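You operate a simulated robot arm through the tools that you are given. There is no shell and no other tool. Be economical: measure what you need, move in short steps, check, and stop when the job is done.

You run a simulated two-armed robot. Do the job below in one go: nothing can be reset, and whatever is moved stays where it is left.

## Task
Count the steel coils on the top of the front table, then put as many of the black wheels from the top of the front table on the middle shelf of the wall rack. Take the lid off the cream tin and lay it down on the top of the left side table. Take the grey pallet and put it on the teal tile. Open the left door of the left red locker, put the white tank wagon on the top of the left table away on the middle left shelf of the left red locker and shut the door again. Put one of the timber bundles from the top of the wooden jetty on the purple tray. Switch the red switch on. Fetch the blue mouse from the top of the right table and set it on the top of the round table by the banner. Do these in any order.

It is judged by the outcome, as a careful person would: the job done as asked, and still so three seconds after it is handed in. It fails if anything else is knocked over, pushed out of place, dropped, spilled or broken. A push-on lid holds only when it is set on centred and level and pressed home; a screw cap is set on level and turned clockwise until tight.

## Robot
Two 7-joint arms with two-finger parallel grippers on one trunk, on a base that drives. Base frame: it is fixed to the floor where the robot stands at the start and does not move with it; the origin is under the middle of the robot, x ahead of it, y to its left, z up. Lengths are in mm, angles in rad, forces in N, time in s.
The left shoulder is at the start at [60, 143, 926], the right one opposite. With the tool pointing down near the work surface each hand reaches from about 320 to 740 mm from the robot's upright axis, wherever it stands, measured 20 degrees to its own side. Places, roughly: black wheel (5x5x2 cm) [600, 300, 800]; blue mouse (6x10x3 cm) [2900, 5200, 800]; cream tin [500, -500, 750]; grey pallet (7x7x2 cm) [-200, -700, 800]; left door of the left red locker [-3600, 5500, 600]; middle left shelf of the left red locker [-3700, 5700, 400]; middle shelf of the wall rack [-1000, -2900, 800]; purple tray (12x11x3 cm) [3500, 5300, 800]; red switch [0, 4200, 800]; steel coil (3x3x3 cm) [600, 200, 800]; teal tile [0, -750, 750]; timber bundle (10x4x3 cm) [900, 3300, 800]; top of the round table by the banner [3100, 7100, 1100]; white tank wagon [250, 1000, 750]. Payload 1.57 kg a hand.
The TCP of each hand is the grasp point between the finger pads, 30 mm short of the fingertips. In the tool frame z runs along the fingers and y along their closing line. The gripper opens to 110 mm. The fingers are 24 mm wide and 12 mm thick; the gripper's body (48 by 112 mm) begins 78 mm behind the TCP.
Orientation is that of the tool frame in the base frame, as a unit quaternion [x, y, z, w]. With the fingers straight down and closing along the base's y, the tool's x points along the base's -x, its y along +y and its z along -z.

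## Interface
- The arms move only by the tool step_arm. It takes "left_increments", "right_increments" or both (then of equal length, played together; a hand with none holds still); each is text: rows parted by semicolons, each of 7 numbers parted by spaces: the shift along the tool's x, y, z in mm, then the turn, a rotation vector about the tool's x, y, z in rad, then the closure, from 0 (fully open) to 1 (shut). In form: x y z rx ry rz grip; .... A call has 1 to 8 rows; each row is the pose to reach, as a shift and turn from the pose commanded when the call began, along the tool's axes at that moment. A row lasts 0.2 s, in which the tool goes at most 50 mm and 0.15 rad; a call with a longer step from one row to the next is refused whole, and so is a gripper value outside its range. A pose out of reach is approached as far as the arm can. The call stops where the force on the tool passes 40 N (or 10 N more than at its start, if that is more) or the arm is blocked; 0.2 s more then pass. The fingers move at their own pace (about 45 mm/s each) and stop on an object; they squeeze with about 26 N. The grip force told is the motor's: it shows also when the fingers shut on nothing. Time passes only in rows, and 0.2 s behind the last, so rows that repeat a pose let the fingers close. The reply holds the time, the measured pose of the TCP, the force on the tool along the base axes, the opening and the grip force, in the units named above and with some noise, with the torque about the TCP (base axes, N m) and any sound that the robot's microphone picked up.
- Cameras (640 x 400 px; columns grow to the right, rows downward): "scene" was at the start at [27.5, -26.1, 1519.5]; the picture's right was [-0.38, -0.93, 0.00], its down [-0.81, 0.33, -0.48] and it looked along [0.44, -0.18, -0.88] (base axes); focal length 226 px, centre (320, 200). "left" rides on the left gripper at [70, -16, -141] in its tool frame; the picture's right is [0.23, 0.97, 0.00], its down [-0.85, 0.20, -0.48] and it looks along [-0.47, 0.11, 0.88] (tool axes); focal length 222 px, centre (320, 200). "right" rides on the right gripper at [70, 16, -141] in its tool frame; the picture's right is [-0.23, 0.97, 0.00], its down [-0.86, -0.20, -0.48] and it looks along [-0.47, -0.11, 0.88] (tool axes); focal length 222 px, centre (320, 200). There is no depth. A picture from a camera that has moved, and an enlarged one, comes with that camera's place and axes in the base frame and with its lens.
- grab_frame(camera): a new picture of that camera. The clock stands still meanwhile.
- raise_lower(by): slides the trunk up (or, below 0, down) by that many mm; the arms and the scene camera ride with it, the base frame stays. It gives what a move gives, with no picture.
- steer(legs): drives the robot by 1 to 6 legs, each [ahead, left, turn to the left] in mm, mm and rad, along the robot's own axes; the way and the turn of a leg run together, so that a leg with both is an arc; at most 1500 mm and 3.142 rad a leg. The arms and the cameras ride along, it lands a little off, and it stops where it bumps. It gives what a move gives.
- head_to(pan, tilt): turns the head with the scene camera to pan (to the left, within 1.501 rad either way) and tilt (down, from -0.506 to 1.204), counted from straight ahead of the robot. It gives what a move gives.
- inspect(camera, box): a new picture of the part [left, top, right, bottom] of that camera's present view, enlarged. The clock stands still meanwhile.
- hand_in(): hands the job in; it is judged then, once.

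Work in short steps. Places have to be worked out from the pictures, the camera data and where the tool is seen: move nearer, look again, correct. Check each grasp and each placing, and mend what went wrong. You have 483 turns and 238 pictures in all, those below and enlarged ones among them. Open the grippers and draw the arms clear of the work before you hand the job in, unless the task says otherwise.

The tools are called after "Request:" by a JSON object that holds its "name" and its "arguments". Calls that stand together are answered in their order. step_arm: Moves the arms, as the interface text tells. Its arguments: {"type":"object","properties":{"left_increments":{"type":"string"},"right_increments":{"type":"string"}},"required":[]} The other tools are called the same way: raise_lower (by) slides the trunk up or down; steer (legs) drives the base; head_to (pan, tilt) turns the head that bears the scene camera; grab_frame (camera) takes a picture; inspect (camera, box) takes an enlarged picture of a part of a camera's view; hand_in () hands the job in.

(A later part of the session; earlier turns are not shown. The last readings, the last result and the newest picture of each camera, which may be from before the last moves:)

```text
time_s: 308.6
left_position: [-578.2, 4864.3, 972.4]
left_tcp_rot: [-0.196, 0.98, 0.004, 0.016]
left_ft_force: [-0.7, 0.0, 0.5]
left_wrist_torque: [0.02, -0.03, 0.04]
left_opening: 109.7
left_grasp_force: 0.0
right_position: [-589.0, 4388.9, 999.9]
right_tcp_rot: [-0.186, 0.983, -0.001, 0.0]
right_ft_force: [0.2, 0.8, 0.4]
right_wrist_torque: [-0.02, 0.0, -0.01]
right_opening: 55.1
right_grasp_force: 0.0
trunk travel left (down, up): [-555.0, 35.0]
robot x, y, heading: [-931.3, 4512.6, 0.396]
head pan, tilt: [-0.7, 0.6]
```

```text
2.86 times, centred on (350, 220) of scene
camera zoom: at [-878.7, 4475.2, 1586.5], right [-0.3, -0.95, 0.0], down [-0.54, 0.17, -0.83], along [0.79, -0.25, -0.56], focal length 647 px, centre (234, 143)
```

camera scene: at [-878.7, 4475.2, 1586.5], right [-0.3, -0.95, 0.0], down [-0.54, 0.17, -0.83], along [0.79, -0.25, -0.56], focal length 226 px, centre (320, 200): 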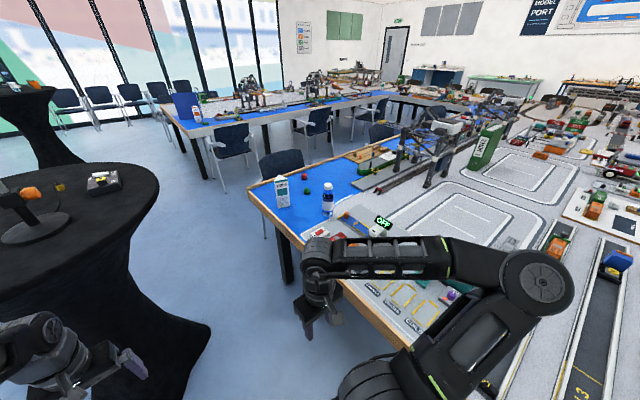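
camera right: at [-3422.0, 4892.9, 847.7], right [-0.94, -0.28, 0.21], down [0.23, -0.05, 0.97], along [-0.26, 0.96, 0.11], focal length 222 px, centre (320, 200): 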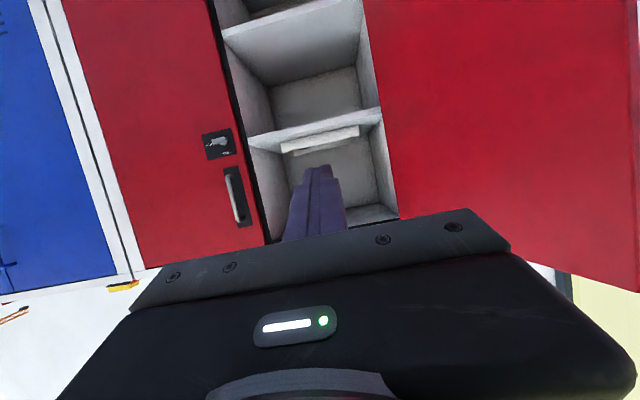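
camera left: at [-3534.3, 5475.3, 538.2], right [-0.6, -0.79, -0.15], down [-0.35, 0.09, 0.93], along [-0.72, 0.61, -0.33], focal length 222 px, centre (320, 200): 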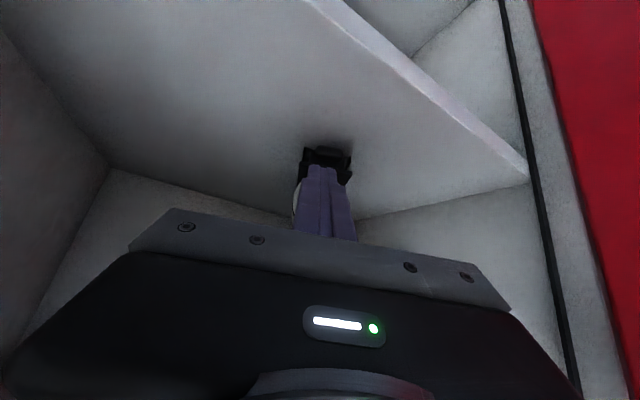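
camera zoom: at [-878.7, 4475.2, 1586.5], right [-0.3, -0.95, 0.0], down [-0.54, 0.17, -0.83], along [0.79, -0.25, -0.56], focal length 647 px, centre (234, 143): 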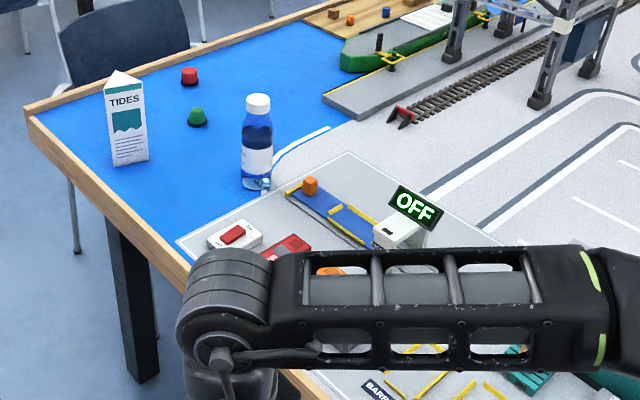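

Red rocker switch at ≈[-40, 4212]. I drive nearer and turn to face it.

Request:
{"name": "steer", "arguments": {"legs": [[380, -80, 0], [0, 0, -0.9]]}}

Request:
{"name": "head_to", "arguments": {"pan": 0.0, "tilt": 0.85}}

Request:
{"name": "grab_frame", "arguments": {"camera": "scene"}}

```text
time_s: 310.5
left_position: [-303.1, 4915.0, 971.2]
left_tcp_rot: [-0.199, 0.98, 0.002, 0.004]
left_ft_force: [-1.4, -2.9, 0.7]
left_wrist_torque: [0.45, -0.3, -0.04]
left_opening: 109.9
left_grasp_force: 0.0
right_position: [-307.5, 4443.5, 999.3]
right_tcp_rot: [-0.185, 0.983, 0.0, 0.0]
right_ft_force: [-0.3, -0.1, 0.0]
right_wrist_torque: [0.01, 0.0, 0.0]
right_opening: 55.1
right_grasp_force: 0.1
trunk travel left (down, up): [-555.0, 35.0]
robot x, y, heading: [-651.0, 4567.8, 0.393]
head pan, tilt: [-0.7, 0.6]
stopped in leg 1: the force on the tool passed its limit at 158 N (the readings are from after the stop); the commanded pose is now the measured one
```

```text
time_s: 311.6
left_position: [-303.1, 4916.1, 971.5]
left_tcp_rot: [-0.2, 0.98, 0.002, 0.004]
left_ft_force: [-3.4, -6.6, -1.6]
left_wrist_torque: [0.82, -0.35, -0.07]
left_opening: 110.2
left_grasp_force: 0.1
right_position: [-306.6, 4443.4, 999.7]
right_tcp_rot: [-0.187, 0.982, 0.0, 0.0]
right_ft_force: [-0.7, 0.8, 0.6]
right_wrist_torque: [0.0, 0.0, 0.0]
right_opening: 55.2
right_grasp_force: 0.0
trunk travel left (down, up): [-555.0, 35.0]
robot x, y, heading: [-651.8, 4570.4, 0.397]
head pan, tilt: [0.0, 0.85]
```

```text
93 pictures are left
camera scene: at [-608.9, 4585.7, 1565.6], right [0.39, -0.92, 0.0], down [-0.69, -0.29, -0.66], along [0.61, 0.25, -0.75], focal length 226 px, centre (320, 200)
```

scene: 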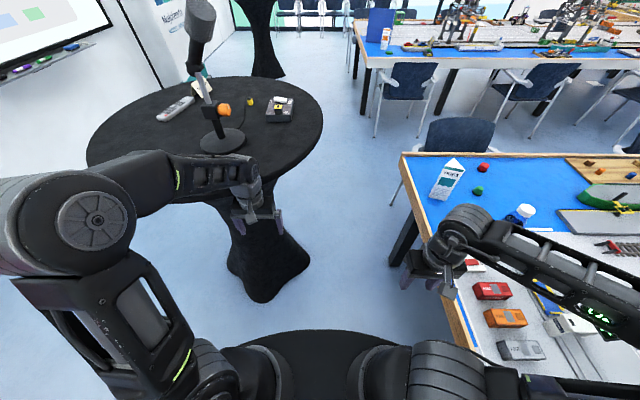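

The left hand bumped the round table's rim; nothing on it fell. I back off at once, then turn right away from it.

Request:
{"name": "steer", "arguments": {"legs": [[-110, 0, 0], [0, 0, -0.9]]}}

Request:
{"name": "grab_frame", "arguments": {"camera": "scene"}}

```text
time_s: 315.0
left_position: [-260.5, 4486.2, 971.5]
left_tcp_rot: [0.232, 0.973, 0.0, 0.004]
left_ft_force: [0.5, -0.3, 0.2]
left_wrist_torque: [-0.01, -0.02, 0.02]
left_opening: 110.1
left_grasp_force: 0.0
right_position: [-623.1, 4184.5, 1000.0]
right_tcp_rot: [0.246, 0.969, 0.0, -0.002]
right_ft_force: [-0.7, -0.3, -0.2]
right_wrist_torque: [-0.01, -0.01, 0.05]
right_opening: 55.2
right_grasp_force: 0.0
trunk travel left (down, up): [-555.0, 35.0]
robot x, y, heading: [-747.6, 4527.7, -0.471]
head pan, tilt: [0.0, 0.85]
```

```text
92 pictures are left
camera scene: at [-709.4, 4504.6, 1565.6], right [-0.46, -0.89, 0.0], down [-0.67, 0.34, -0.66], along [0.59, -0.3, -0.75], focal length 226 px, centre (320, 200)
```

scene: 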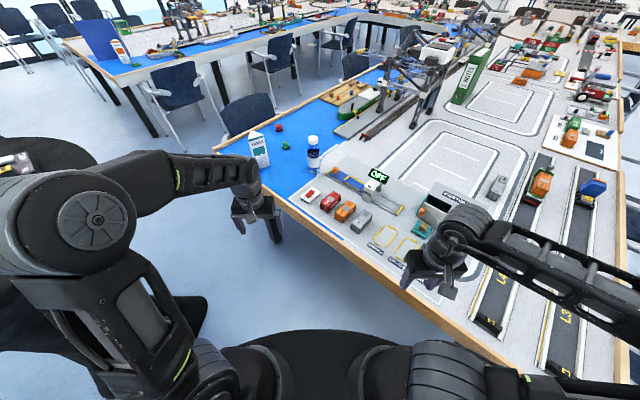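

Zoom on the switch panel.

Request:
{"name": "inspect", "arguments": {"camera": "scene", "box": [270, 150, 410, 250]}}

```text
4.00 times, centred on (340, 200) of scene
camera zoom: at [-709.4, 4504.6, 1565.6], right [-0.46, -0.89, 0.0], down [-0.67, 0.34, -0.66], along [0.59, -0.3, -0.75], focal length 905 px, centre (240, 200)
```

zoom: 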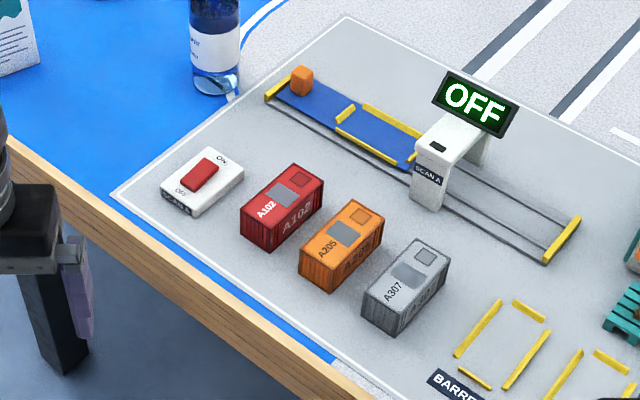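

The rocker's ON end lies at ≈[-32, 4198]; OFF end nearer the edge. I drive 140 forward and bring the left hand, fingers shut, above the ON end.

Request:
{"name": "steer", "arguments": {"legs": [[140, 0, 0]]}}

Request:
{"name": "step_arm", "arguments": {"left_increments": "-32 -25 0 0 0 0 0.5; -64 -50 0 0 0 0 1; -96 -76 5 0 0 0 1; -128 -101 15 0 0 0 1; -160 -126 30 0 0 0 1; -188 -151 45 0 0 0 1"}}

Request:
{"name": "grab_frame", "arguments": {"camera": "left"}}

```text
time_s: 316.4
left_position: [-134.2, 4422.1, 970.9]
left_tcp_rot: [0.233, 0.972, 0.0, 0.004]
left_ft_force: [0.9, 0.2, -0.5]
left_wrist_torque: [0.02, 0.04, -0.02]
left_opening: 110.0
left_grasp_force: 0.0
right_position: [-497.9, 4120.0, 999.7]
right_tcp_rot: [0.246, 0.969, 0.0, -0.001]
right_ft_force: [1.0, 0.2, -0.4]
right_wrist_torque: [0.02, 0.09, 0.03]
right_opening: 55.1
right_grasp_force: 0.0
trunk travel left (down, up): [-555.0, 35.0]
robot x, y, heading: [-627.7, 4459.3, -0.476]
head pan, tilt: [0.0, 0.85]
```

```text
time_s: 317.8
left_position: [-35.9, 4201.5, 925.3]
left_tcp_rot: [0.232, 0.973, 0.0, 0.004]
left_ft_force: [0.4, 0.2, -0.4]
left_wrist_torque: [0.05, 0.0, 0.03]
left_opening: 0.2
left_grasp_force: 7.1
right_position: [-498.2, 4119.3, 999.8]
right_tcp_rot: [0.246, 0.969, 0.0, -0.001]
right_ft_force: [-0.1, 0.0, -0.6]
right_wrist_torque: [0.05, 0.03, 0.02]
right_opening: 55.2
right_grasp_force: 0.1
trunk travel left (down, up): [-555.0, 35.0]
robot x, y, heading: [-621.8, 4466.8, -0.477]
head pan, tilt: [0.0, 0.85]
```

```text
90 pictures are left
camera left: at [-106.4, 4219.7, 1066.9], right [0.24, 0.97, 0.0], down [0.85, -0.21, 0.49], along [0.47, -0.11, -0.87], focal length 222 px, centre (320, 200)
```

left: 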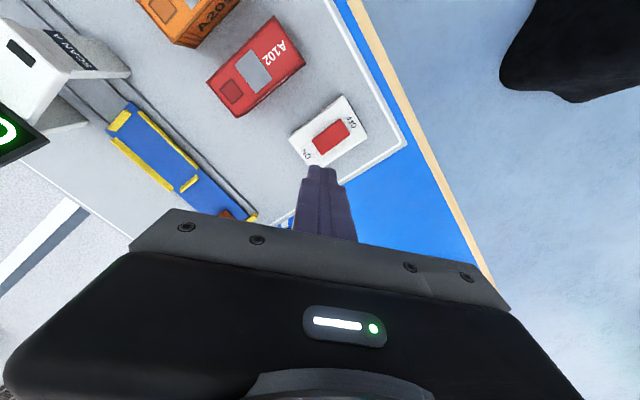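

I fine-tune 5 mm and descend to press the ON end.

Request:
{"name": "step_arm", "arguments": {"left_increments": "-4 4 40 0 0 0 1; -4 4 80 0 0 0 1; -4 4 92 0 0 0 1; -4 4 98 0 0 0 1; -4 4 104 0 0 0 1; -4 4 110 0 0 0 1; -4 4 115 0 0 0 1; -4 4 120 0 0 0 1"}}

Request:
{"name": "inspect", "arguments": {"camera": "scene", "box": [250, 130, 430, 260]}}

```text
time_s: 319.6
left_position: [-28.4, 4202.1, 817.7]
left_tcp_rot: [0.232, 0.973, -0.003, 0.008]
left_ft_force: [-10.9, 7.9, 20.6]
left_wrist_torque: [0.49, 0.4, 0.12]
left_opening: 0.0
left_grasp_force: 21.4
right_position: [-500.6, 4121.2, 1001.2]
right_tcp_rot: [0.246, 0.969, -0.001, 0.001]
right_ft_force: [0.5, 0.7, 0.1]
right_wrist_torque: [-0.03, -0.03, 0.0]
right_opening: 55.0
right_grasp_force: 0.1
trunk travel left (down, up): [-555.0, 35.0]
robot x, y, heading: [-627.9, 4467.5, -0.479]
head pan, tilt: [0.0, 0.85]
stopped in row 8 (left hand): the force on the tool passed its limit at 42 N (the readings are from after the stop); the commanded pose is now the measured one
```

```text
3.08 times, centred on (340, 195) of scene
camera zoom: at [-587.5, 4442.3, 1565.8], right [-0.46, -0.89, 0.0], down [-0.67, 0.34, -0.66], along [0.59, -0.3, -0.75], focal length 696 px, centre (258, 215)
```

zoom: 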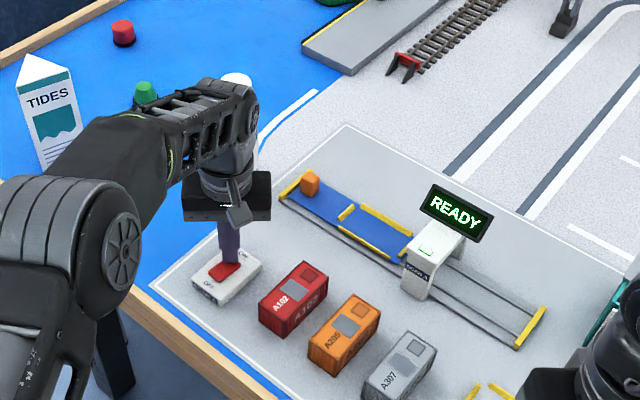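

The display changed to READY: the switch is on. I lift away and verify.

Request:
{"name": "step_arm", "arguments": {"left_increments": "0 0 -40 0 0 0 1; 0 0 -80 0 0 0 1; 0 0 -120 0 0 0 1; 40 30 -150 0 0 0 1; 75 60 -160 0 0 0 1; 110 90 -160 0 0 0 0.5; 150 110 -160 0 0 0 0; 190 130 -160 0 0 0 0"}}

Request:
{"name": "inspect", "arguments": {"camera": "scene", "box": [250, 130, 430, 260]}}

```text
refused: row 4 steps farther than a row can; nothing moved
```

```text
3.08 times, centred on (340, 195) of scene
camera zoom: at [-587.5, 4442.3, 1565.8], right [-0.46, -0.89, 0.0], down [-0.67, 0.34, -0.66], along [0.59, -0.3, -0.75], focal length 696 px, centre (258, 215)
```

zoom: 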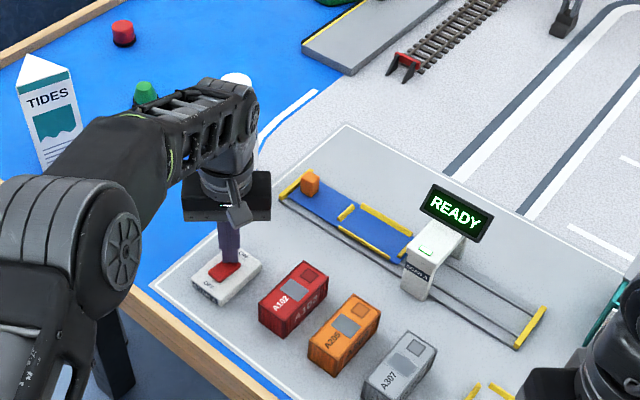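

Resend with even steps.

Request:
{"name": "step_arm", "arguments": {"left_increments": "0 0 -40 0 0 0 1; 0 0 -80 0 0 0 1; 0 0 -120 0 0 0 1; 30 15 -150 0 0 0 1; 65 45 -160 0 0 0 1; 100 75 -160 0 0 0 0.5; 140 100 -160 0 0 0 0; 180 125 -160 0 0 0 0"}}

Request:
{"name": "inspect", "arguments": {"camera": "scene", "box": [250, 130, 430, 260]}}

```text
time_s: 321.4
left_position: [-135.9, 4392.8, 968.1]
left_tcp_rot: [0.233, 0.973, -0.004, 0.009]
left_ft_force: [-0.9, 0.4, -0.2]
left_wrist_torque: [-0.03, 0.01, 0.01]
left_opening: 66.4
left_grasp_force: 0.1
right_position: [-500.0, 4120.0, 1000.6]
right_tcp_rot: [0.246, 0.969, 0.0, 0.0]
right_ft_force: [-1.1, 0.7, -0.2]
right_wrist_torque: [-0.02, 0.0, -0.01]
right_opening: 54.9
right_grasp_force: 0.0
trunk travel left (down, up): [-555.0, 35.0]
robot x, y, heading: [-622.0, 4463.9, -0.471]
head pan, tilt: [0.0, 0.85]
```

```text
3.08 times, centred on (340, 195) of scene
camera zoom: at [-585.0, 4441.6, 1565.6], right [-0.46, -0.89, 0.0], down [-0.67, 0.34, -0.66], along [0.59, -0.3, -0.75], focal length 696 px, centre (258, 215)
```

zoom: 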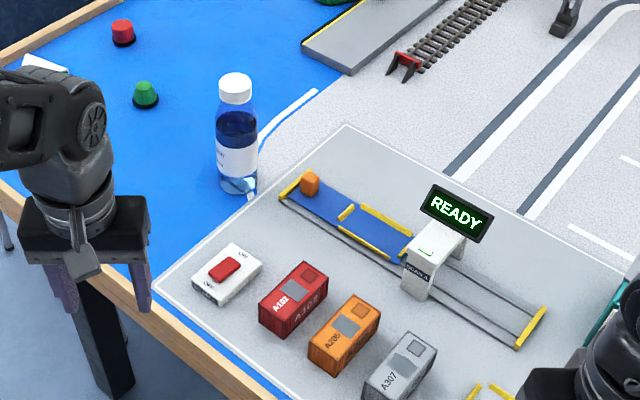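

Switch is ON (READY). Next the timber: I take the roomy route north around the round table into the U's inner space, starting with backing off and turning.

Request:
{"name": "steer", "arguments": {"legs": [[-500, 0, 0], [0, 0, 1.2], [0, 0, 1.23], [900, -200, 0]]}}

Request:
{"name": "head_to", "arguments": {"pan": -1.2, "tilt": 0.4}}

Request:
{"name": "grab_frame", "arguments": {"camera": "scene"}}

```text
time_s: 334.6
left_position: [-1359.0, 6045.8, 968.7]
left_tcp_rot: [0.786, -0.618, -0.006, -0.006]
left_ft_force: [-0.6, 0.1, -0.3]
left_wrist_torque: [-0.03, -0.02, 0.02]
left_opening: 110.0
left_grasp_force: 0.0
right_position: [-916.9, 5944.4, 1000.5]
right_tcp_rot: [0.777, -0.629, 0.0, 0.001]
right_ft_force: [-0.2, 0.1, 0.3]
right_wrist_torque: [-0.05, 0.02, 0.01]
right_opening: 54.9
right_grasp_force: 0.0
trunk travel left (down, up): [-555.0, 35.0]
robot x, y, heading: [-1099.6, 5623.6, 1.8]
head pan, tilt: [0.0, 0.85]
```

```text
time_s: 336.0
left_position: [-1359.5, 6043.7, 968.8]
left_tcp_rot: [0.786, -0.618, -0.007, -0.005]
left_ft_force: [-0.1, -0.1, 0.2]
left_wrist_torque: [-0.06, -0.02, 0.0]
left_opening: 110.2
left_grasp_force: 0.2
right_position: [-916.6, 5944.9, 1000.0]
right_tcp_rot: [0.776, -0.63, 0.001, 0.002]
right_ft_force: [0.9, -0.4, -0.4]
right_wrist_torque: [0.02, 0.01, -0.02]
right_opening: 54.8
right_grasp_force: 0.0
trunk travel left (down, up): [-555.0, 35.0]
robot x, y, heading: [-1103.0, 5624.5, 1.802]
head pan, tilt: [-1.201, 0.4]
```

```text
86 pictures are left
camera scene: at [-1016.9, 5646.9, 1604.7], right [0.57, -0.82, 0.0], down [-0.32, -0.22, -0.92], along [0.76, 0.52, -0.39], focal length 226 px, centre (320, 200)
```

scene: 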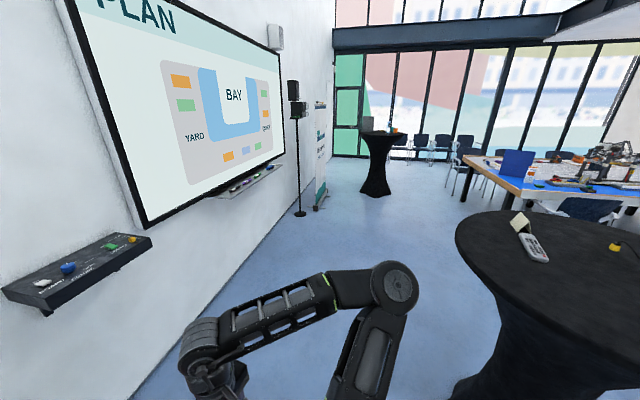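

The corridor between screen wall and round table is about 1.4 m wide. I turn east and pass through its middle.

Request:
{"name": "steer", "arguments": {"legs": [[0, 0, -1.41], [400, 370, 0], [1400, 0, 0]]}}

Request:
{"name": "head_to", "arguments": {"pan": -1.0, "tilt": 0.4}}

Request:
{"name": "grab_frame", "arguments": {"camera": "scene"}}

```text
time_s: 349.2
left_position: [818.1, 6936.6, 969.1]
left_tcp_rot: [-0.183, 0.983, 0.001, 0.008]
left_ft_force: [0.3, -0.2, -0.2]
left_wrist_torque: [0.01, -0.01, -0.04]
left_opening: 110.1
left_grasp_force: 0.0
right_position: [776.4, 6483.2, 999.1]
right_tcp_rot: [-0.169, 0.986, 0.0, -0.001]
right_ft_force: [-0.6, 0.6, 0.0]
right_wrist_torque: [-0.01, 0.01, 0.0]
right_opening: 54.9
right_grasp_force: 0.1
trunk travel left (down, up): [-555.0, 35.0]
robot x, y, heading: [435.7, 6621.0, 0.363]
head pan, tilt: [-1.201, 0.4]
```

```text
time_s: 349.9
left_position: [819.2, 6935.9, 967.8]
left_tcp_rot: [-0.183, 0.983, 0.002, 0.009]
left_ft_force: [1.0, 0.9, -0.8]
left_wrist_torque: [0.02, 0.01, 0.03]
left_opening: 110.0
left_grasp_force: 0.0
right_position: [776.5, 6482.8, 999.2]
right_tcp_rot: [-0.169, 0.986, 0.001, 0.0]
right_ft_force: [0.2, -0.1, -0.7]
right_wrist_torque: [0.0, 0.02, 0.02]
right_opening: 55.1
right_grasp_force: 0.1
trunk travel left (down, up): [-555.0, 35.0]
robot x, y, heading: [436.5, 6615.1, 0.363]
head pan, tilt: [-1.0, 0.4]
```

```text
85 pictures are left
camera scene: at [480.8, 6553.7, 1604.7], right [-0.6, -0.8, 0.0], down [-0.31, 0.23, -0.92], along [0.74, -0.55, -0.39], focal length 226 px, centre (320, 200)
```

scene: 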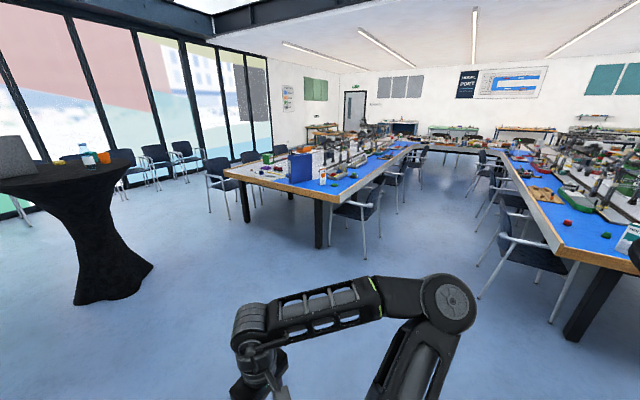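

I see the U from its open end: jetty on the left table's inner side in a gap between two chairs. I drive into the inner space.

Request:
{"name": "steer", "arguments": {"legs": [[0, 0, -1.545], [800, 116, 0], [760, 116, 0], [600, 0, 0]]}}

Request:
{"name": "head_to", "arguments": {"pan": -0.5, "tilt": 0.6}}

Request:
{"name": "grab_frame", "arguments": {"camera": "scene"}}

```text
time_s: 364.9
left_position: [1652.3, 4247.3, 967.5]
left_tcp_rot: [0.586, 0.81, -0.005, 0.007]
left_ft_force: [-0.3, -0.1, -0.2]
left_wrist_torque: [0.03, 0.0, 0.02]
left_opening: 110.0
left_grasp_force: 0.1
right_position: [1203.2, 4311.2, 1000.4]
right_tcp_rot: [0.598, 0.802, 0.0, -0.001]
right_ft_force: [0.0, -0.9, 0.5]
right_wrist_torque: [-0.01, -0.01, -0.01]
right_opening: 55.0
right_grasp_force: 0.1
trunk travel left (down, up): [-555.0, 35.0]
robot x, y, heading: [1356.5, 4643.2, -1.263]
head pan, tilt: [-1.0, 0.4]
```

```text
time_s: 365.9
left_position: [1653.7, 4246.1, 967.6]
left_tcp_rot: [0.587, 0.81, -0.005, 0.008]
left_ft_force: [0.2, 0.2, -0.3]
left_wrist_torque: [0.0, -0.02, 0.01]
left_opening: 110.1
left_grasp_force: 0.1
right_position: [1203.3, 4311.5, 999.7]
right_tcp_rot: [0.598, 0.801, 0.0, -0.001]
right_ft_force: [0.7, 0.0, 0.8]
right_wrist_torque: [0.04, -0.01, 0.01]
right_opening: 55.0
right_grasp_force: 0.0
trunk travel left (down, up): [-555.0, 35.0]
robot x, y, heading: [1361.5, 4642.9, -1.262]
head pan, tilt: [-0.499, 0.6]
```

```text
84 pictures are left
camera scene: at [1329.0, 4584.0, 1586.5], right [-0.98, 0.19, 0.0], down [0.11, 0.55, -0.83], along [-0.16, -0.81, -0.56], focal length 226 px, centre (320, 200)
```

scene: 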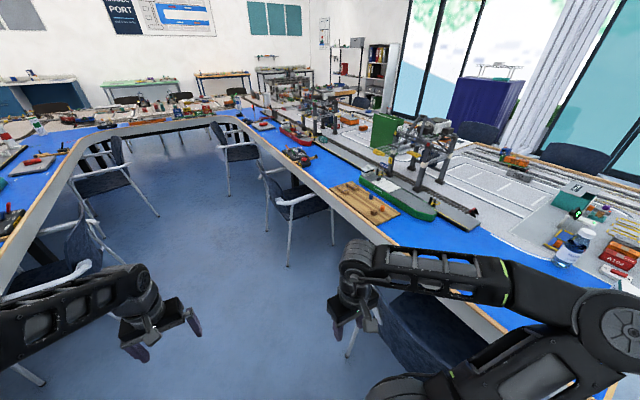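

Zoom on the wooden jetty.

Request:
{"name": "inspect", "arguments": {"camera": "scene", "box": [270, 130, 450, 250]}}

```text
3.33 times, centred on (360, 190) of scene
camera zoom: at [1329.0, 4584.0, 1586.5], right [-0.98, 0.19, 0.0], down [0.11, 0.55, -0.83], along [-0.16, -0.81, -0.56], focal length 754 px, centre (187, 233)
```

zoom: 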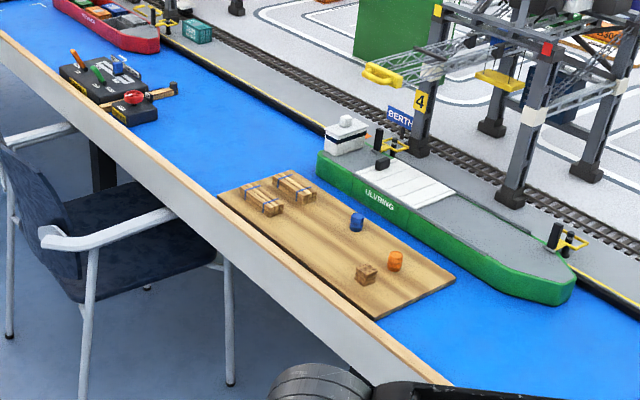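

Two timber bundles lie at the near end of the jetty; bundle 1 at ≈[937, 3355], long axis along the table edge. I drive alongside and turn to face it.

Request:
{"name": "steer", "arguments": {"legs": [[900, 0, 0], [0, 0, -1.49]]}}

Request:
{"name": "head_to", "arguments": {"pan": 0.1, "tilt": 0.8}}

Request:
{"name": "grab_frame", "arguments": {"camera": "scene"}}

```text
time_s: 374.2
left_position: [1288.7, 3458.4, 967.6]
left_tcp_rot: [0.976, 0.219, -0.008, 0.002]
left_ft_force: [-1.2, 0.0, 0.0]
left_wrist_torque: [0.0, -0.01, -0.01]
left_opening: 110.2
left_grasp_force: 0.1
right_position: [1295.5, 3912.0, 998.9]
right_tcp_rot: [0.979, 0.206, 0.001, 0.0]
right_ft_force: [-0.1, -0.4, 0.1]
right_wrist_torque: [-0.02, 0.0, -0.03]
right_opening: 54.9
right_grasp_force: 0.0
trunk travel left (down, up): [-555.0, 35.0]
robot x, y, heading: [1648.4, 3799.7, -2.708]
head pan, tilt: [-0.499, 0.6]
```

```text
time_s: 375.2
left_position: [1287.9, 3458.2, 967.6]
left_tcp_rot: [0.975, 0.22, -0.009, 0.002]
left_ft_force: [0.1, -0.7, -0.2]
left_wrist_torque: [0.0, -0.03, 0.01]
left_opening: 110.0
left_grasp_force: 0.1
right_position: [1294.3, 3910.9, 998.8]
right_tcp_rot: [0.979, 0.206, 0.001, 0.0]
right_ft_force: [0.2, -0.5, 0.2]
right_wrist_torque: [-0.01, -0.01, -0.01]
right_opening: 55.0
right_grasp_force: 0.1
trunk travel left (down, up): [-555.0, 35.0]
robot x, y, heading: [1647.4, 3801.9, -2.707]
head pan, tilt: [0.099, 0.799]
```

```text
82 pictures are left
camera scene: at [1600.3, 3770.7, 1569.6], right [-0.51, 0.86, 0.0], down [0.62, 0.37, -0.7], along [-0.6, -0.36, -0.72], focal length 226 px, centre (320, 200)
```

scene: 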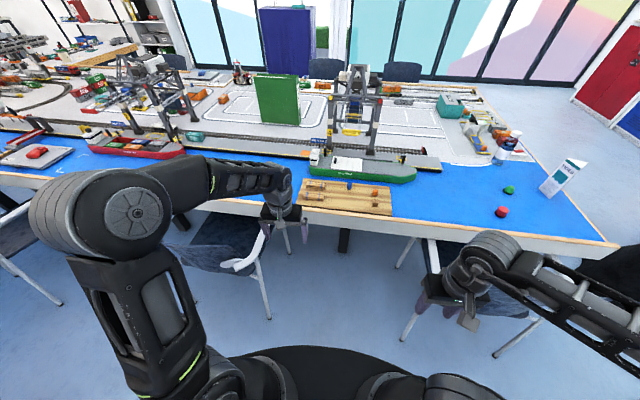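

The gap between the chairs is ≈840 mm. I drive 200 forward and yaw the left hand 90° so it closes across the bundle's width.

Request:
{"name": "steer", "arguments": {"legs": [[200, 0, 0]]}}

Request:
{"name": "step_arm", "arguments": {"left_increments": "-5 0 -10 0 0 0.145 0; -10 0 -20 0 0 0.29 0; -15 0 -30 0 0 0.435 0; -20 0 -30 0 0 0.58 0; -20 0 -30 0 0 0.725 0; -20 0 -30 0 0 0.87 0; -20 0 -30 0 0 1.015 0; -20 0 -30 0 0 1.16 0"}}

Request:
{"name": "step_arm", "arguments": {"left_increments": "0 0 0 0 0 0.145 0; 0 0 0 0 0 0.29 0; 0 0 0 0 0 0.4 0"}}

Request:
{"name": "grab_frame", "arguments": {"camera": "left"}}

```text
time_s: 376.8
left_position: [1108.8, 3370.6, 967.6]
left_tcp_rot: [0.975, 0.222, -0.009, 0.002]
left_ft_force: [-0.8, 0.1, 0.0]
left_wrist_torque: [0.02, -0.03, 0.03]
left_opening: 109.9
left_grasp_force: 0.2
right_position: [1114.6, 3826.7, 1000.9]
right_tcp_rot: [0.978, 0.208, 0.001, 0.0]
right_ft_force: [0.1, -0.1, 1.0]
right_wrist_torque: [0.01, -0.05, -0.01]
right_opening: 55.0
right_grasp_force: 0.0
trunk travel left (down, up): [-555.0, 35.0]
robot x, y, heading: [1466.3, 3718.6, -2.707]
head pan, tilt: [0.099, 0.799]
```

```text
time_s: 378.6
left_position: [1093.9, 3365.1, 997.9]
left_tcp_rot: [0.937, -0.35, -0.007, 0.006]
left_ft_force: [0.4, 0.3, 0.3]
left_wrist_torque: [-0.02, -0.01, 0.02]
left_opening: 109.7
left_grasp_force: 0.1
right_position: [1115.1, 3826.4, 999.7]
right_tcp_rot: [0.978, 0.208, 0.001, 0.0]
right_ft_force: [0.1, 0.2, -0.4]
right_wrist_torque: [0.01, 0.02, -0.03]
right_opening: 55.0
right_grasp_force: 0.0
trunk travel left (down, up): [-555.0, 35.0]
robot x, y, heading: [1466.0, 3714.1, -2.7]
head pan, tilt: [0.099, 0.799]
```

```text
time_s: 379.4
left_position: [1092.6, 3363.5, 998.8]
left_tcp_rot: [0.848, -0.53, -0.005, 0.007]
left_ft_force: [-0.6, 0.4, -0.2]
left_wrist_torque: [0.0, 0.02, 0.03]
left_opening: 109.9
left_grasp_force: 0.1
right_position: [1116.4, 3826.7, 999.2]
right_tcp_rot: [0.978, 0.208, 0.002, 0.0]
right_ft_force: [-0.9, -0.1, 0.3]
right_wrist_torque: [0.0, 0.01, 0.02]
right_opening: 55.1
right_grasp_force: 0.1
trunk travel left (down, up): [-555.0, 35.0]
robot x, y, heading: [1465.5, 3715.0, -2.708]
head pan, tilt: [0.099, 0.799]
```

```text
81 pictures are left
camera left: at [1140.1, 3310.1, 1139.9], right [-0.77, -0.63, 0.02], down [-0.55, 0.68, 0.48], along [-0.32, 0.36, -0.88], focal length 222 px, centre (320, 200)
```

left: 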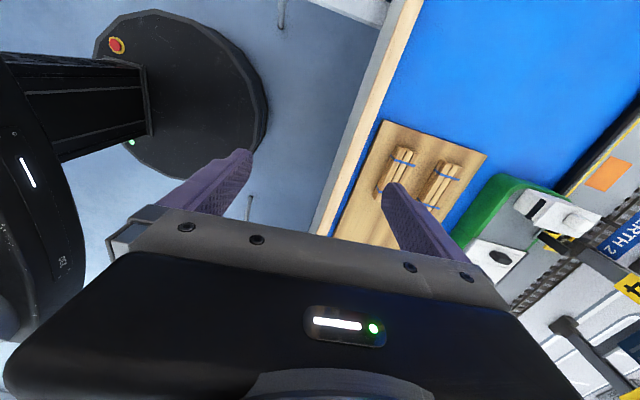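

Bundle 1 seen at ≈[950, 3346], and the gripper is aligned with it. I move over it and lower to z≈900.

Request:
{"name": "step_arm", "arguments": {"left_increments": "-12 34 20 0 0 0 0; -24 68 45 0 0 0 0; -36 102 70 0 0 0 0; -47 136 95 0 0 0 0; -47 136 95 0 0 0 0"}}

Request:
{"name": "grab_frame", "arguments": {"camera": "left"}}

```text
time_s: 380.6
left_position: [950.3, 3344.2, 903.5]
left_tcp_rot: [0.849, -0.528, -0.006, 0.008]
left_ft_force: [0.5, 0.1, 0.0]
left_wrist_torque: [-0.03, -0.03, 0.04]
left_opening: 110.0
left_grasp_force: 0.0
right_position: [1115.3, 3826.2, 999.6]
right_tcp_rot: [0.978, 0.208, 0.0, 0.0]
right_ft_force: [0.5, -0.1, 0.7]
right_wrist_torque: [0.0, 0.02, -0.04]
right_opening: 54.9
right_grasp_force: 0.0
trunk travel left (down, up): [-555.0, 35.0]
robot x, y, heading: [1465.8, 3712.9, -2.704]
head pan, tilt: [0.099, 0.799]
```

```text
80 pictures are left
camera left: at [997.8, 3290.6, 1045.6], right [-0.77, -0.63, 0.02], down [-0.55, 0.68, 0.48], along [-0.32, 0.36, -0.88], focal length 222 px, centre (320, 200)
```

left: 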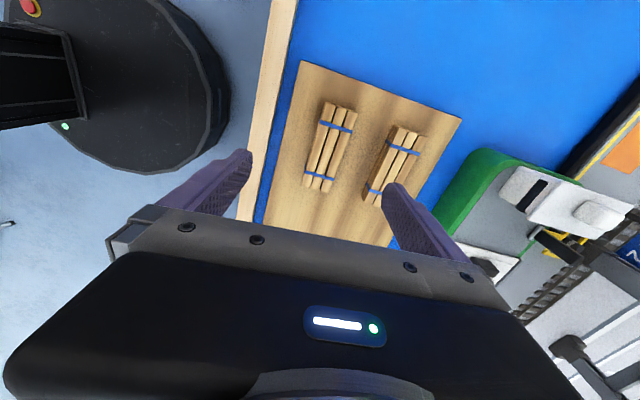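

The neighbouring bundle leaves a ~26 mm gap, so I narrow the opening to ~56 mm, shift 7 mm, and lower to z≈845 to check.

Request:
{"name": "step_arm", "arguments": {"left_increments": "5 7 15 0 0 0 0.49; 5 7 35 0 0 0 0.49; 5 7 48 0 0 0 0.49; 5 7 48 0 0 0 0.49"}}

Request:
{"name": "grab_frame", "arguments": {"camera": "left"}}

```text
time_s: 381.6
left_position: [944.4, 3336.3, 859.5]
left_tcp_rot: [0.849, -0.528, -0.004, 0.007]
left_ft_force: [-0.6, -0.5, 0.4]
left_wrist_torque: [0.04, 0.01, -0.01]
left_opening: 56.2
left_grasp_force: 0.1
right_position: [1116.5, 3826.7, 998.5]
right_tcp_rot: [0.978, 0.208, 0.001, -0.001]
right_ft_force: [-0.1, 0.2, -0.6]
right_wrist_torque: [-0.01, 0.0, -0.01]
right_opening: 55.2
right_grasp_force: 0.0
trunk travel left (down, up): [-555.0, 35.0]
robot x, y, heading: [1466.7, 3717.2, -2.699]
head pan, tilt: [0.099, 0.799]
```

```text
79 pictures are left
camera left: at [991.5, 3282.7, 1000.3], right [-0.77, -0.63, 0.02], down [-0.55, 0.68, 0.48], along [-0.32, 0.36, -0.88], focal length 222 px, centre (320, 200)
```

left: 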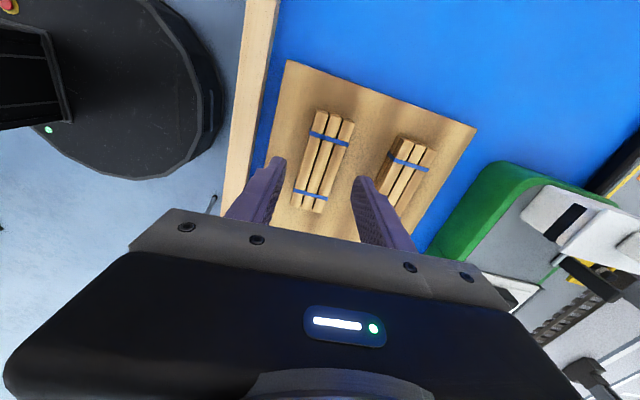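

Aligned and centred. Descend in small steps at the end.

Request:
{"name": "step_arm", "arguments": {"left_increments": "0 0 15 0 0 0 0.49; 0 0 30 0 0 0 0.49; 0 0 40 0 0 0 0.49; 0 0 45 0 0 0 0.49; 0 0 49 0 0 0 0.49; 0 0 53 0 0 0 0.49"}}

Request:
{"name": "grab_frame", "arguments": {"camera": "left"}}

```text
time_s: 383.0
left_position: [941.9, 3335.9, 805.6]
left_tcp_rot: [0.849, -0.528, -0.005, 0.008]
left_ft_force: [0.3, 0.0, 0.1]
left_wrist_torque: [-0.02, 0.04, 0.0]
left_opening: 56.1
left_grasp_force: 0.1
right_position: [1115.5, 3826.5, 999.6]
right_tcp_rot: [0.978, 0.208, 0.001, -0.001]
right_ft_force: [-0.5, -0.6, 0.8]
right_wrist_torque: [-0.02, 0.04, -0.01]
right_opening: 54.7
right_grasp_force: 0.1
trunk travel left (down, up): [-555.0, 35.0]
robot x, y, heading: [1462.5, 3714.7, -2.699]
head pan, tilt: [0.099, 0.799]
```

```text
78 pictures are left
camera left: at [989.7, 3282.4, 946.5], right [-0.77, -0.63, 0.02], down [-0.55, 0.68, 0.48], along [-0.32, 0.36, -0.88], focal length 222 px, centre (320, 200)
```

left: 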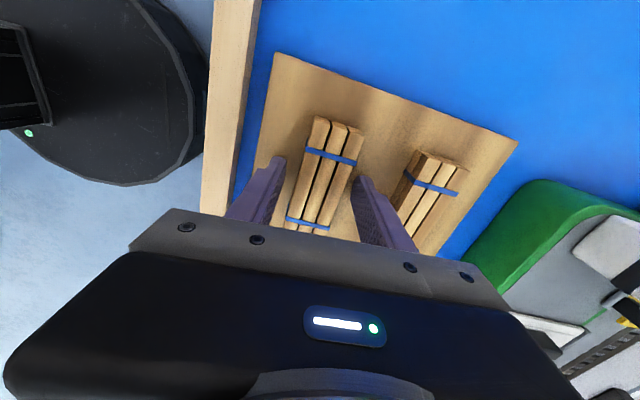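

Fingers straddle the bundle. I lower 6 mm more and close.

Request:
{"name": "step_arm", "arguments": {"left_increments": "0 0 3 0 0 0 0.49; 0 0 6 0 0 0 0.49; 0 0 6 0 0 0 1; 0 0 6 0 0 0 1; 0 0 6 0 0 0 1; 0 0 6 0 0 0 1"}}

```text
time_s: 383.9
left_position: [944.5, 3339.3, 801.5]
left_tcp_rot: [0.849, -0.529, -0.002, 0.004]
left_ft_force: [11.1, 3.5, 21.5]
left_wrist_torque: [0.32, -0.91, -0.08]
left_opening: 37.4
left_grasp_force: 17.7
right_position: [1118.1, 3826.8, 1001.2]
right_tcp_rot: [0.978, 0.208, 0.0, 0.0]
right_ft_force: [0.4, -0.2, -0.2]
right_wrist_torque: [0.02, -0.01, 0.02]
right_opening: 55.0
right_grasp_force: 0.0
trunk travel left (down, up): [-555.0, 35.0]
robot x, y, heading: [1465.3, 3719.4, -2.698]
head pan, tilt: [0.099, 0.799]
stopped in row 4 (left hand): the force on the tool passed its limit at 42 N (the readings are from after the stop); the commanded pose is now the measured one
```

Tips met the jetty; gripping at 37 mm. I ease up 1 mm, keep closing, then lift.

Request:
{"name": "step_arm", "arguments": {"left_increments": "0 0 -2 0 0 0 1; 0 0 -2 0 0 0 1; 0 0 -2 0 0 0 1"}}

Request:
{"name": "step_arm", "arguments": {"left_increments": "0 0 -30 0 0 0 1; 0 0 -70 0 0 0 1; 0 0 -110 0 0 0 1; 0 0 -150 0 0 0 1; 0 0 -180 0 0 0 1"}}

Request:
{"name": "grab_frame", "arguments": {"camera": "left"}}

```text
time_s: 384.8
left_position: [944.8, 3338.7, 802.9]
left_tcp_rot: [0.849, -0.529, -0.003, 0.005]
left_ft_force: [10.7, 5.5, 11.8]
left_wrist_torque: [0.3, -0.61, 0.0]
left_opening: 37.6
left_grasp_force: 26.1
right_position: [1117.6, 3827.6, 1000.4]
right_tcp_rot: [0.978, 0.208, 0.0, 0.0]
right_ft_force: [0.3, -0.7, -0.9]
right_wrist_torque: [-0.02, -0.01, 0.01]
right_opening: 55.0
right_grasp_force: 0.1
trunk travel left (down, up): [-555.0, 35.0]
robot x, y, heading: [1467.6, 3715.7, -2.702]
head pan, tilt: [0.099, 0.799]
```

```text
time_s: 385.9
left_position: [945.0, 3336.8, 981.3]
left_tcp_rot: [0.849, -0.528, -0.003, 0.005]
left_ft_force: [0.1, -0.7, -0.2]
left_wrist_torque: [-0.02, 0.0, 0.01]
left_opening: 37.0
left_grasp_force: 26.1
right_position: [1116.0, 3826.6, 999.4]
right_tcp_rot: [0.978, 0.207, -0.001, 0.0]
right_ft_force: [0.8, 0.4, -0.4]
right_wrist_torque: [0.01, -0.01, 0.0]
right_opening: 55.2
right_grasp_force: 0.0
trunk travel left (down, up): [-555.0, 35.0]
robot x, y, heading: [1464.7, 3716.9, -2.702]
head pan, tilt: [0.099, 0.799]
```

```text
77 pictures are left
camera left: at [991.4, 3282.2, 1122.0], right [-0.77, -0.63, 0.01], down [-0.55, 0.68, 0.48], along [-0.31, 0.37, -0.88], focal length 222 px, centre (320, 200)
```

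left: 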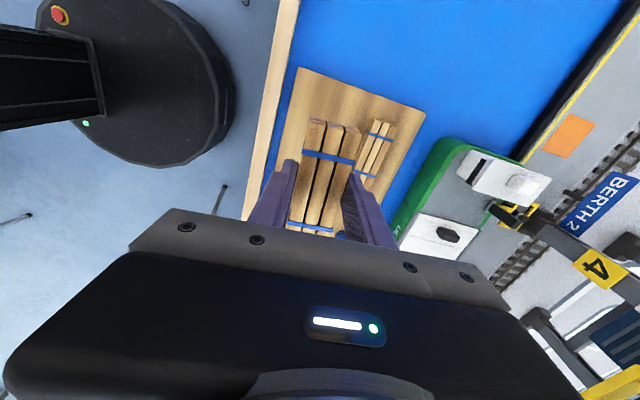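

Bundle held, the other left in place. I retract the hand, back out and drive toward the right table's end.

Request:
{"name": "step_arm", "arguments": {"left_increments": "-6 -37 0 0 0 0 1; -12 -74 0 0 0 0 1; -18 -111 0 0 0 0 1; -24 -148 0 0 0 0 1"}}

Request:
{"name": "steer", "arguments": {"legs": [[-330, 0, 0], [0, 0, -1.6], [1300, 0, 0]]}}

Request:
{"name": "head_to", "arguments": {"pan": -0.9, "tilt": 0.5}}

Request:
{"name": "grab_frame", "arguments": {"camera": "scene"}}

```text
time_s: 386.9
left_position: [1070.3, 3428.7, 976.4]
left_tcp_rot: [0.849, -0.528, -0.003, 0.005]
left_ft_force: [0.3, 0.6, -1.5]
left_wrist_torque: [-0.03, 0.03, 0.01]
left_opening: 37.0
left_grasp_force: 25.5
right_position: [1116.7, 3827.2, 1000.7]
right_tcp_rot: [0.978, 0.207, 0.0, 0.0]
right_ft_force: [-0.2, -0.5, -0.5]
right_wrist_torque: [0.02, 0.02, 0.03]
right_opening: 55.0
right_grasp_force: 0.0
trunk travel left (down, up): [-555.0, 35.0]
robot x, y, heading: [1464.6, 3717.6, -2.699]
head pan, tilt: [0.099, 0.799]
```

```text
time_s: 399.1
left_position: [968.0, 5449.3, 975.0]
left_tcp_rot: [-0.21, 0.978, 0.005, -0.001]
left_ft_force: [-0.4, 0.5, -0.7]
left_wrist_torque: [-0.01, -0.03, -0.03]
left_opening: 37.0
left_grasp_force: 26.2
right_position: [1366.5, 5390.7, 1000.3]
right_tcp_rot: [0.83, -0.558, 0.001, 0.001]
right_ft_force: [-0.6, 0.4, 0.0]
right_wrist_torque: [-0.02, -0.01, 0.0]
right_opening: 55.0
right_grasp_force: 0.0
trunk travel left (down, up): [-555.0, 35.0]
robot x, y, heading: [1245.3, 5043.4, 1.973]
head pan, tilt: [0.099, 0.799]
```

```text
time_s: 400.4
left_position: [968.0, 5450.7, 975.1]
left_tcp_rot: [-0.211, 0.977, 0.004, -0.001]
left_ft_force: [-0.5, 1.5, -0.8]
left_wrist_torque: [-0.05, 0.0, 0.02]
left_opening: 36.7
left_grasp_force: 26.0
right_position: [1364.7, 5390.1, 998.6]
right_tcp_rot: [0.829, -0.559, 0.001, 0.0]
right_ft_force: [-0.2, -0.6, 0.1]
right_wrist_torque: [0.02, -0.04, 0.0]
right_opening: 55.0
right_grasp_force: 0.1
trunk travel left (down, up): [-555.0, 35.0]
robot x, y, heading: [1240.3, 5045.1, 1.978]
head pan, tilt: [-0.901, 0.499]
```

```text
76 pictures are left
camera scene: at [1296.3, 5095.6, 1595.5], right [0.88, -0.47, 0.0], down [-0.23, -0.42, -0.88], along [0.41, 0.77, -0.48], focal length 226 px, centre (320, 200)
```

scene: 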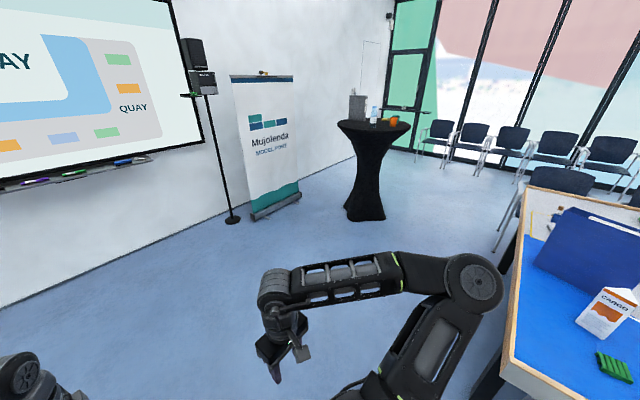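

The right table's end edge runs at q≈4000 from p≈3814 to 5679. I go to that end and face it.

Request:
{"name": "steer", "arguments": {"legs": [[600, 0, 0], [0, 0, -1.57], [0, 0, -1.58], [0, 1300, 0]]}}

Request:
{"name": "head_to", "arguments": {"pan": 0.1, "tilt": 0.6}}

Request:
{"name": "grab_frame", "arguments": {"camera": "scene"}}

```text
time_s: 417.8
left_position: [2496.3, 5563.0, 974.9]
left_tcp_rot: [0.986, 0.164, 0.0, 0.005]
left_ft_force: [0.3, 0.2, -0.8]
left_wrist_torque: [0.01, 0.01, -0.01]
left_opening: 37.4
left_grasp_force: 26.5
right_position: [2107.0, 5661.3, 1000.2]
right_tcp_rot: [0.597, 0.802, 0.0, 0.0]
right_ft_force: [-0.8, 0.2, -0.3]
right_wrist_torque: [0.0, 0.03, 0.02]
right_opening: 55.2
right_grasp_force: 0.0
trunk travel left (down, up): [-555.0, 35.0]
robot x, y, heading: [2260.7, 5993.3, -1.258]
head pan, tilt: [-0.901, 0.499]
```

```text
time_s: 419.1
left_position: [2496.4, 5563.5, 975.9]
left_tcp_rot: [0.986, 0.164, 0.001, 0.005]
left_ft_force: [-0.3, 0.0, -0.3]
left_wrist_torque: [-0.01, 0.0, -0.06]
left_opening: 36.9
left_grasp_force: 26.1
right_position: [2107.1, 5660.3, 998.8]
right_tcp_rot: [0.597, 0.802, 0.0, 0.0]
right_ft_force: [-0.5, 0.6, -0.1]
right_wrist_torque: [0.02, -0.05, -0.02]
right_opening: 55.1
right_grasp_force: 0.2
trunk travel left (down, up): [-555.0, 35.0]
robot x, y, heading: [2259.9, 5990.5, -1.256]
head pan, tilt: [0.099, 0.6]
```

```text
75 pictures are left
camera scene: at [2283.9, 5939.0, 1586.5], right [-0.92, -0.4, 0.0], down [-0.23, 0.52, -0.83], along [0.33, -0.76, -0.56], focal length 226 px, centre (320, 200)
```

scene: 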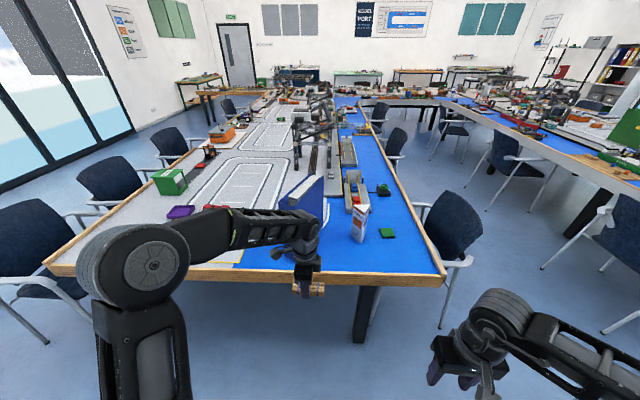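

Zoom on the right table's near end.

Request:
{"name": "inspect", "arguments": {"camera": "scene", "box": [50, 150, 290, 290]}}

Request:
{"name": "inspect", "arguments": {"camera": "scene", "box": [230, 130, 460, 280]}}

```text
2.67 times, centred on (170, 220) of scene
camera zoom: at [2283.9, 5939.0, 1586.5], right [-0.92, -0.4, 0.0], down [-0.23, 0.52, -0.83], along [0.33, -0.76, -0.56], focal length 604 px, centre (720, 147)
```

zoom: 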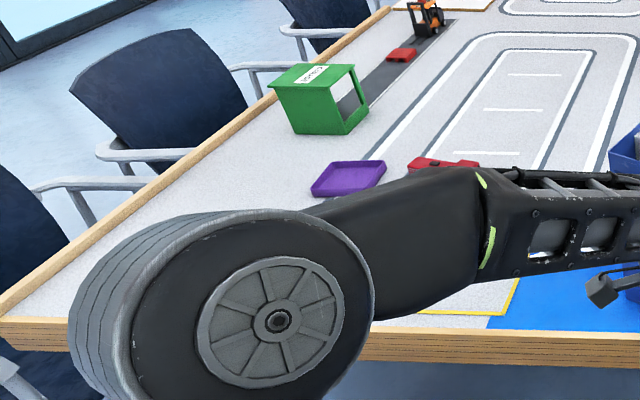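

```text
2.67 times, centred on (345, 205) of scene
camera zoom: at [2283.9, 5939.0, 1586.5], right [-0.92, -0.4, 0.0], down [-0.23, 0.52, -0.83], along [0.33, -0.76, -0.56], focal length 604 px, centre (253, 187)
```

zoom: 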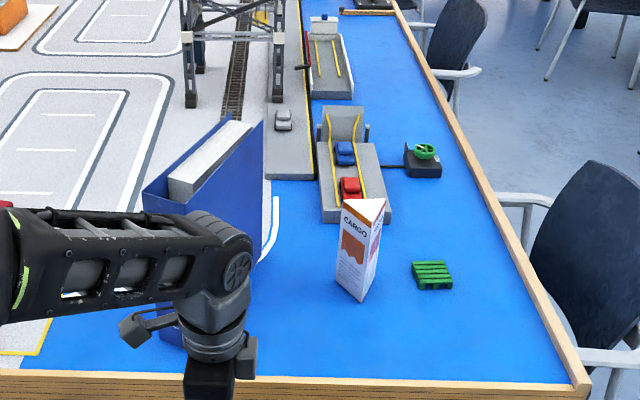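

Purple tray at ≈[3451, 5303]; mouse is hidden behind my left arm. I move over to the tray first.

Request:
{"name": "steer", "arguments": {"legs": [[0, 760, 0], [0, 0, 0.07], [360, 0, 0]]}}

Request:
{"name": "head_to", "arguments": {"pan": 0.15, "tilt": 0.8}}

Request:
{"name": "grab_frame", "arguments": {"camera": "scene"}}

Request:
{"name": "grab_frame", "arguments": {"camera": "left"}}

```text
time_s: 425.5
left_position: [3361.9, 5465.7, 975.6]
left_tcp_rot: [0.981, 0.194, 0.001, 0.005]
left_ft_force: [-0.2, -0.6, -0.3]
left_wrist_torque: [0.01, -0.01, 0.01]
left_opening: 37.2
left_grasp_force: 26.0
right_position: [2967.4, 5538.2, 999.4]
right_tcp_rot: [0.572, 0.82, 0.0, -0.001]
right_ft_force: [-0.7, 0.4, -0.3]
right_wrist_torque: [0.01, 0.02, -0.01]
right_opening: 55.0
right_grasp_force: 0.1
trunk travel left (down, up): [-555.0, 35.0]
robot x, y, heading: [3099.3, 5881.2, -1.199]
head pan, tilt: [0.099, 0.6]
```

```text
time_s: 426.2
left_position: [3361.0, 5466.4, 975.2]
left_tcp_rot: [0.981, 0.194, 0.002, 0.005]
left_ft_force: [-0.1, -0.1, 0.3]
left_wrist_torque: [0.01, -0.02, -0.02]
left_opening: 37.1
left_grasp_force: 26.4
right_position: [2967.2, 5540.2, 999.1]
right_tcp_rot: [0.572, 0.82, 0.0, -0.001]
right_ft_force: [0.1, -0.8, 0.5]
right_wrist_torque: [0.02, -0.01, 0.02]
right_opening: 54.8
right_grasp_force: 0.1
trunk travel left (down, up): [-555.0, 35.0]
robot x, y, heading: [3100.8, 5880.1, -1.198]
head pan, tilt: [0.15, 0.799]
```

```text
72 pictures are left
camera scene: at [3126.8, 5837.4, 1569.7], right [-0.87, -0.5, 0.0], down [-0.36, 0.62, -0.7], along [0.35, -0.6, -0.72], focal length 226 px, centre (320, 200)
```

scene: 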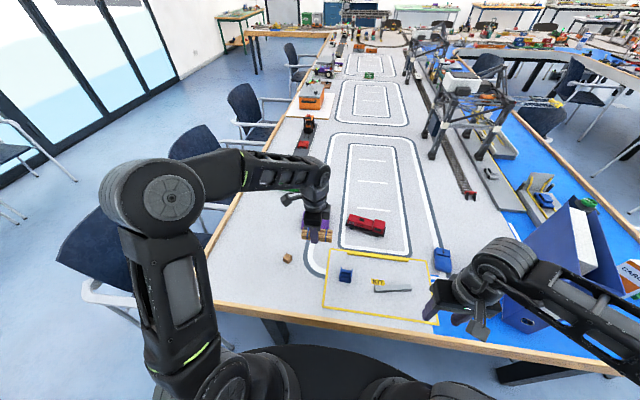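

```text
71 pictures are left
camera left: at [3419.9, 5509.8, 1116.8], right [0.58, -0.81, 0.01], down [-0.72, -0.51, 0.48], along [-0.39, -0.29, -0.88], focal length 222 px, centre (320, 200)
```

left: 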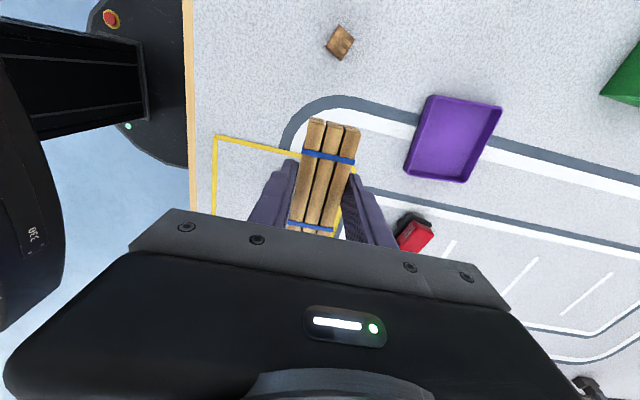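

Tray centre ≈ [3467, 5302], its sides at ≈0.55 / -1.03 rad. I turn the bundle 0.16 rad to align and move above the tray, staying at z≈890.

Request:
{"name": "step_arm", "arguments": {"left_increments": "7 38 10 0 0 -0.08 1; 14 77 25 0 0 -0.16 1; 21 115 45 0 0 -0.16 1; 28 154 65 0 0 -0.16 1; 35 190 80 0 0 -0.16 1; 35 190 80 0 0 -0.16 1"}}

Request:
{"name": "grab_frame", "arguments": {"camera": "left"}}

Request:
{"name": "inspect", "arguments": {"camera": "scene", "box": [230, 130, 430, 270]}}

```text
time_s: 427.6
left_position: [3465.8, 5304.6, 896.2]
left_tcp_rot: [0.962, 0.272, 0.001, 0.005]
left_ft_force: [0.1, 0.4, -1.8]
left_wrist_torque: [0.0, -0.02, -0.02]
left_opening: 37.2
left_grasp_force: 25.7
right_position: [2967.2, 5540.8, 1000.5]
right_tcp_rot: [0.572, 0.82, 0.0, 0.0]
right_ft_force: [0.3, 0.0, -0.6]
right_wrist_torque: [-0.01, -0.01, 0.02]
right_opening: 55.0
right_grasp_force: 0.1
trunk travel left (down, up): [-555.0, 35.0]
robot x, y, heading: [3099.1, 5879.7, -1.19]
head pan, tilt: [0.15, 0.799]
```

```text
70 pictures are left
camera left: at [3516.0, 5357.2, 1037.9], right [0.7, -0.71, 0.01], down [-0.63, -0.61, 0.48], along [-0.34, -0.35, -0.88], focal length 222 px, centre (320, 200)
```

left: 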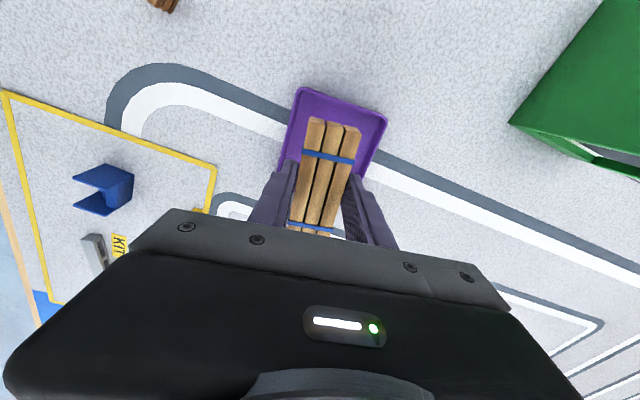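

```text
2.86 times, centred on (330, 200) of scene
camera zoom: at [3126.6, 5838.0, 1569.7], right [-0.87, -0.5, 0.0], down [-0.36, 0.62, -0.7], along [0.35, -0.6, -0.72], focal length 647 px, centre (291, 200)
```

zoom: 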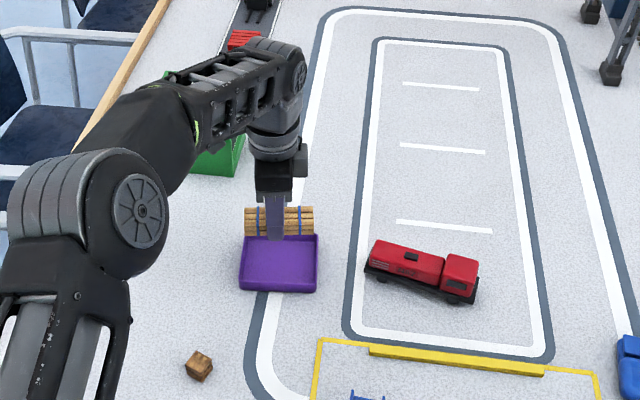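

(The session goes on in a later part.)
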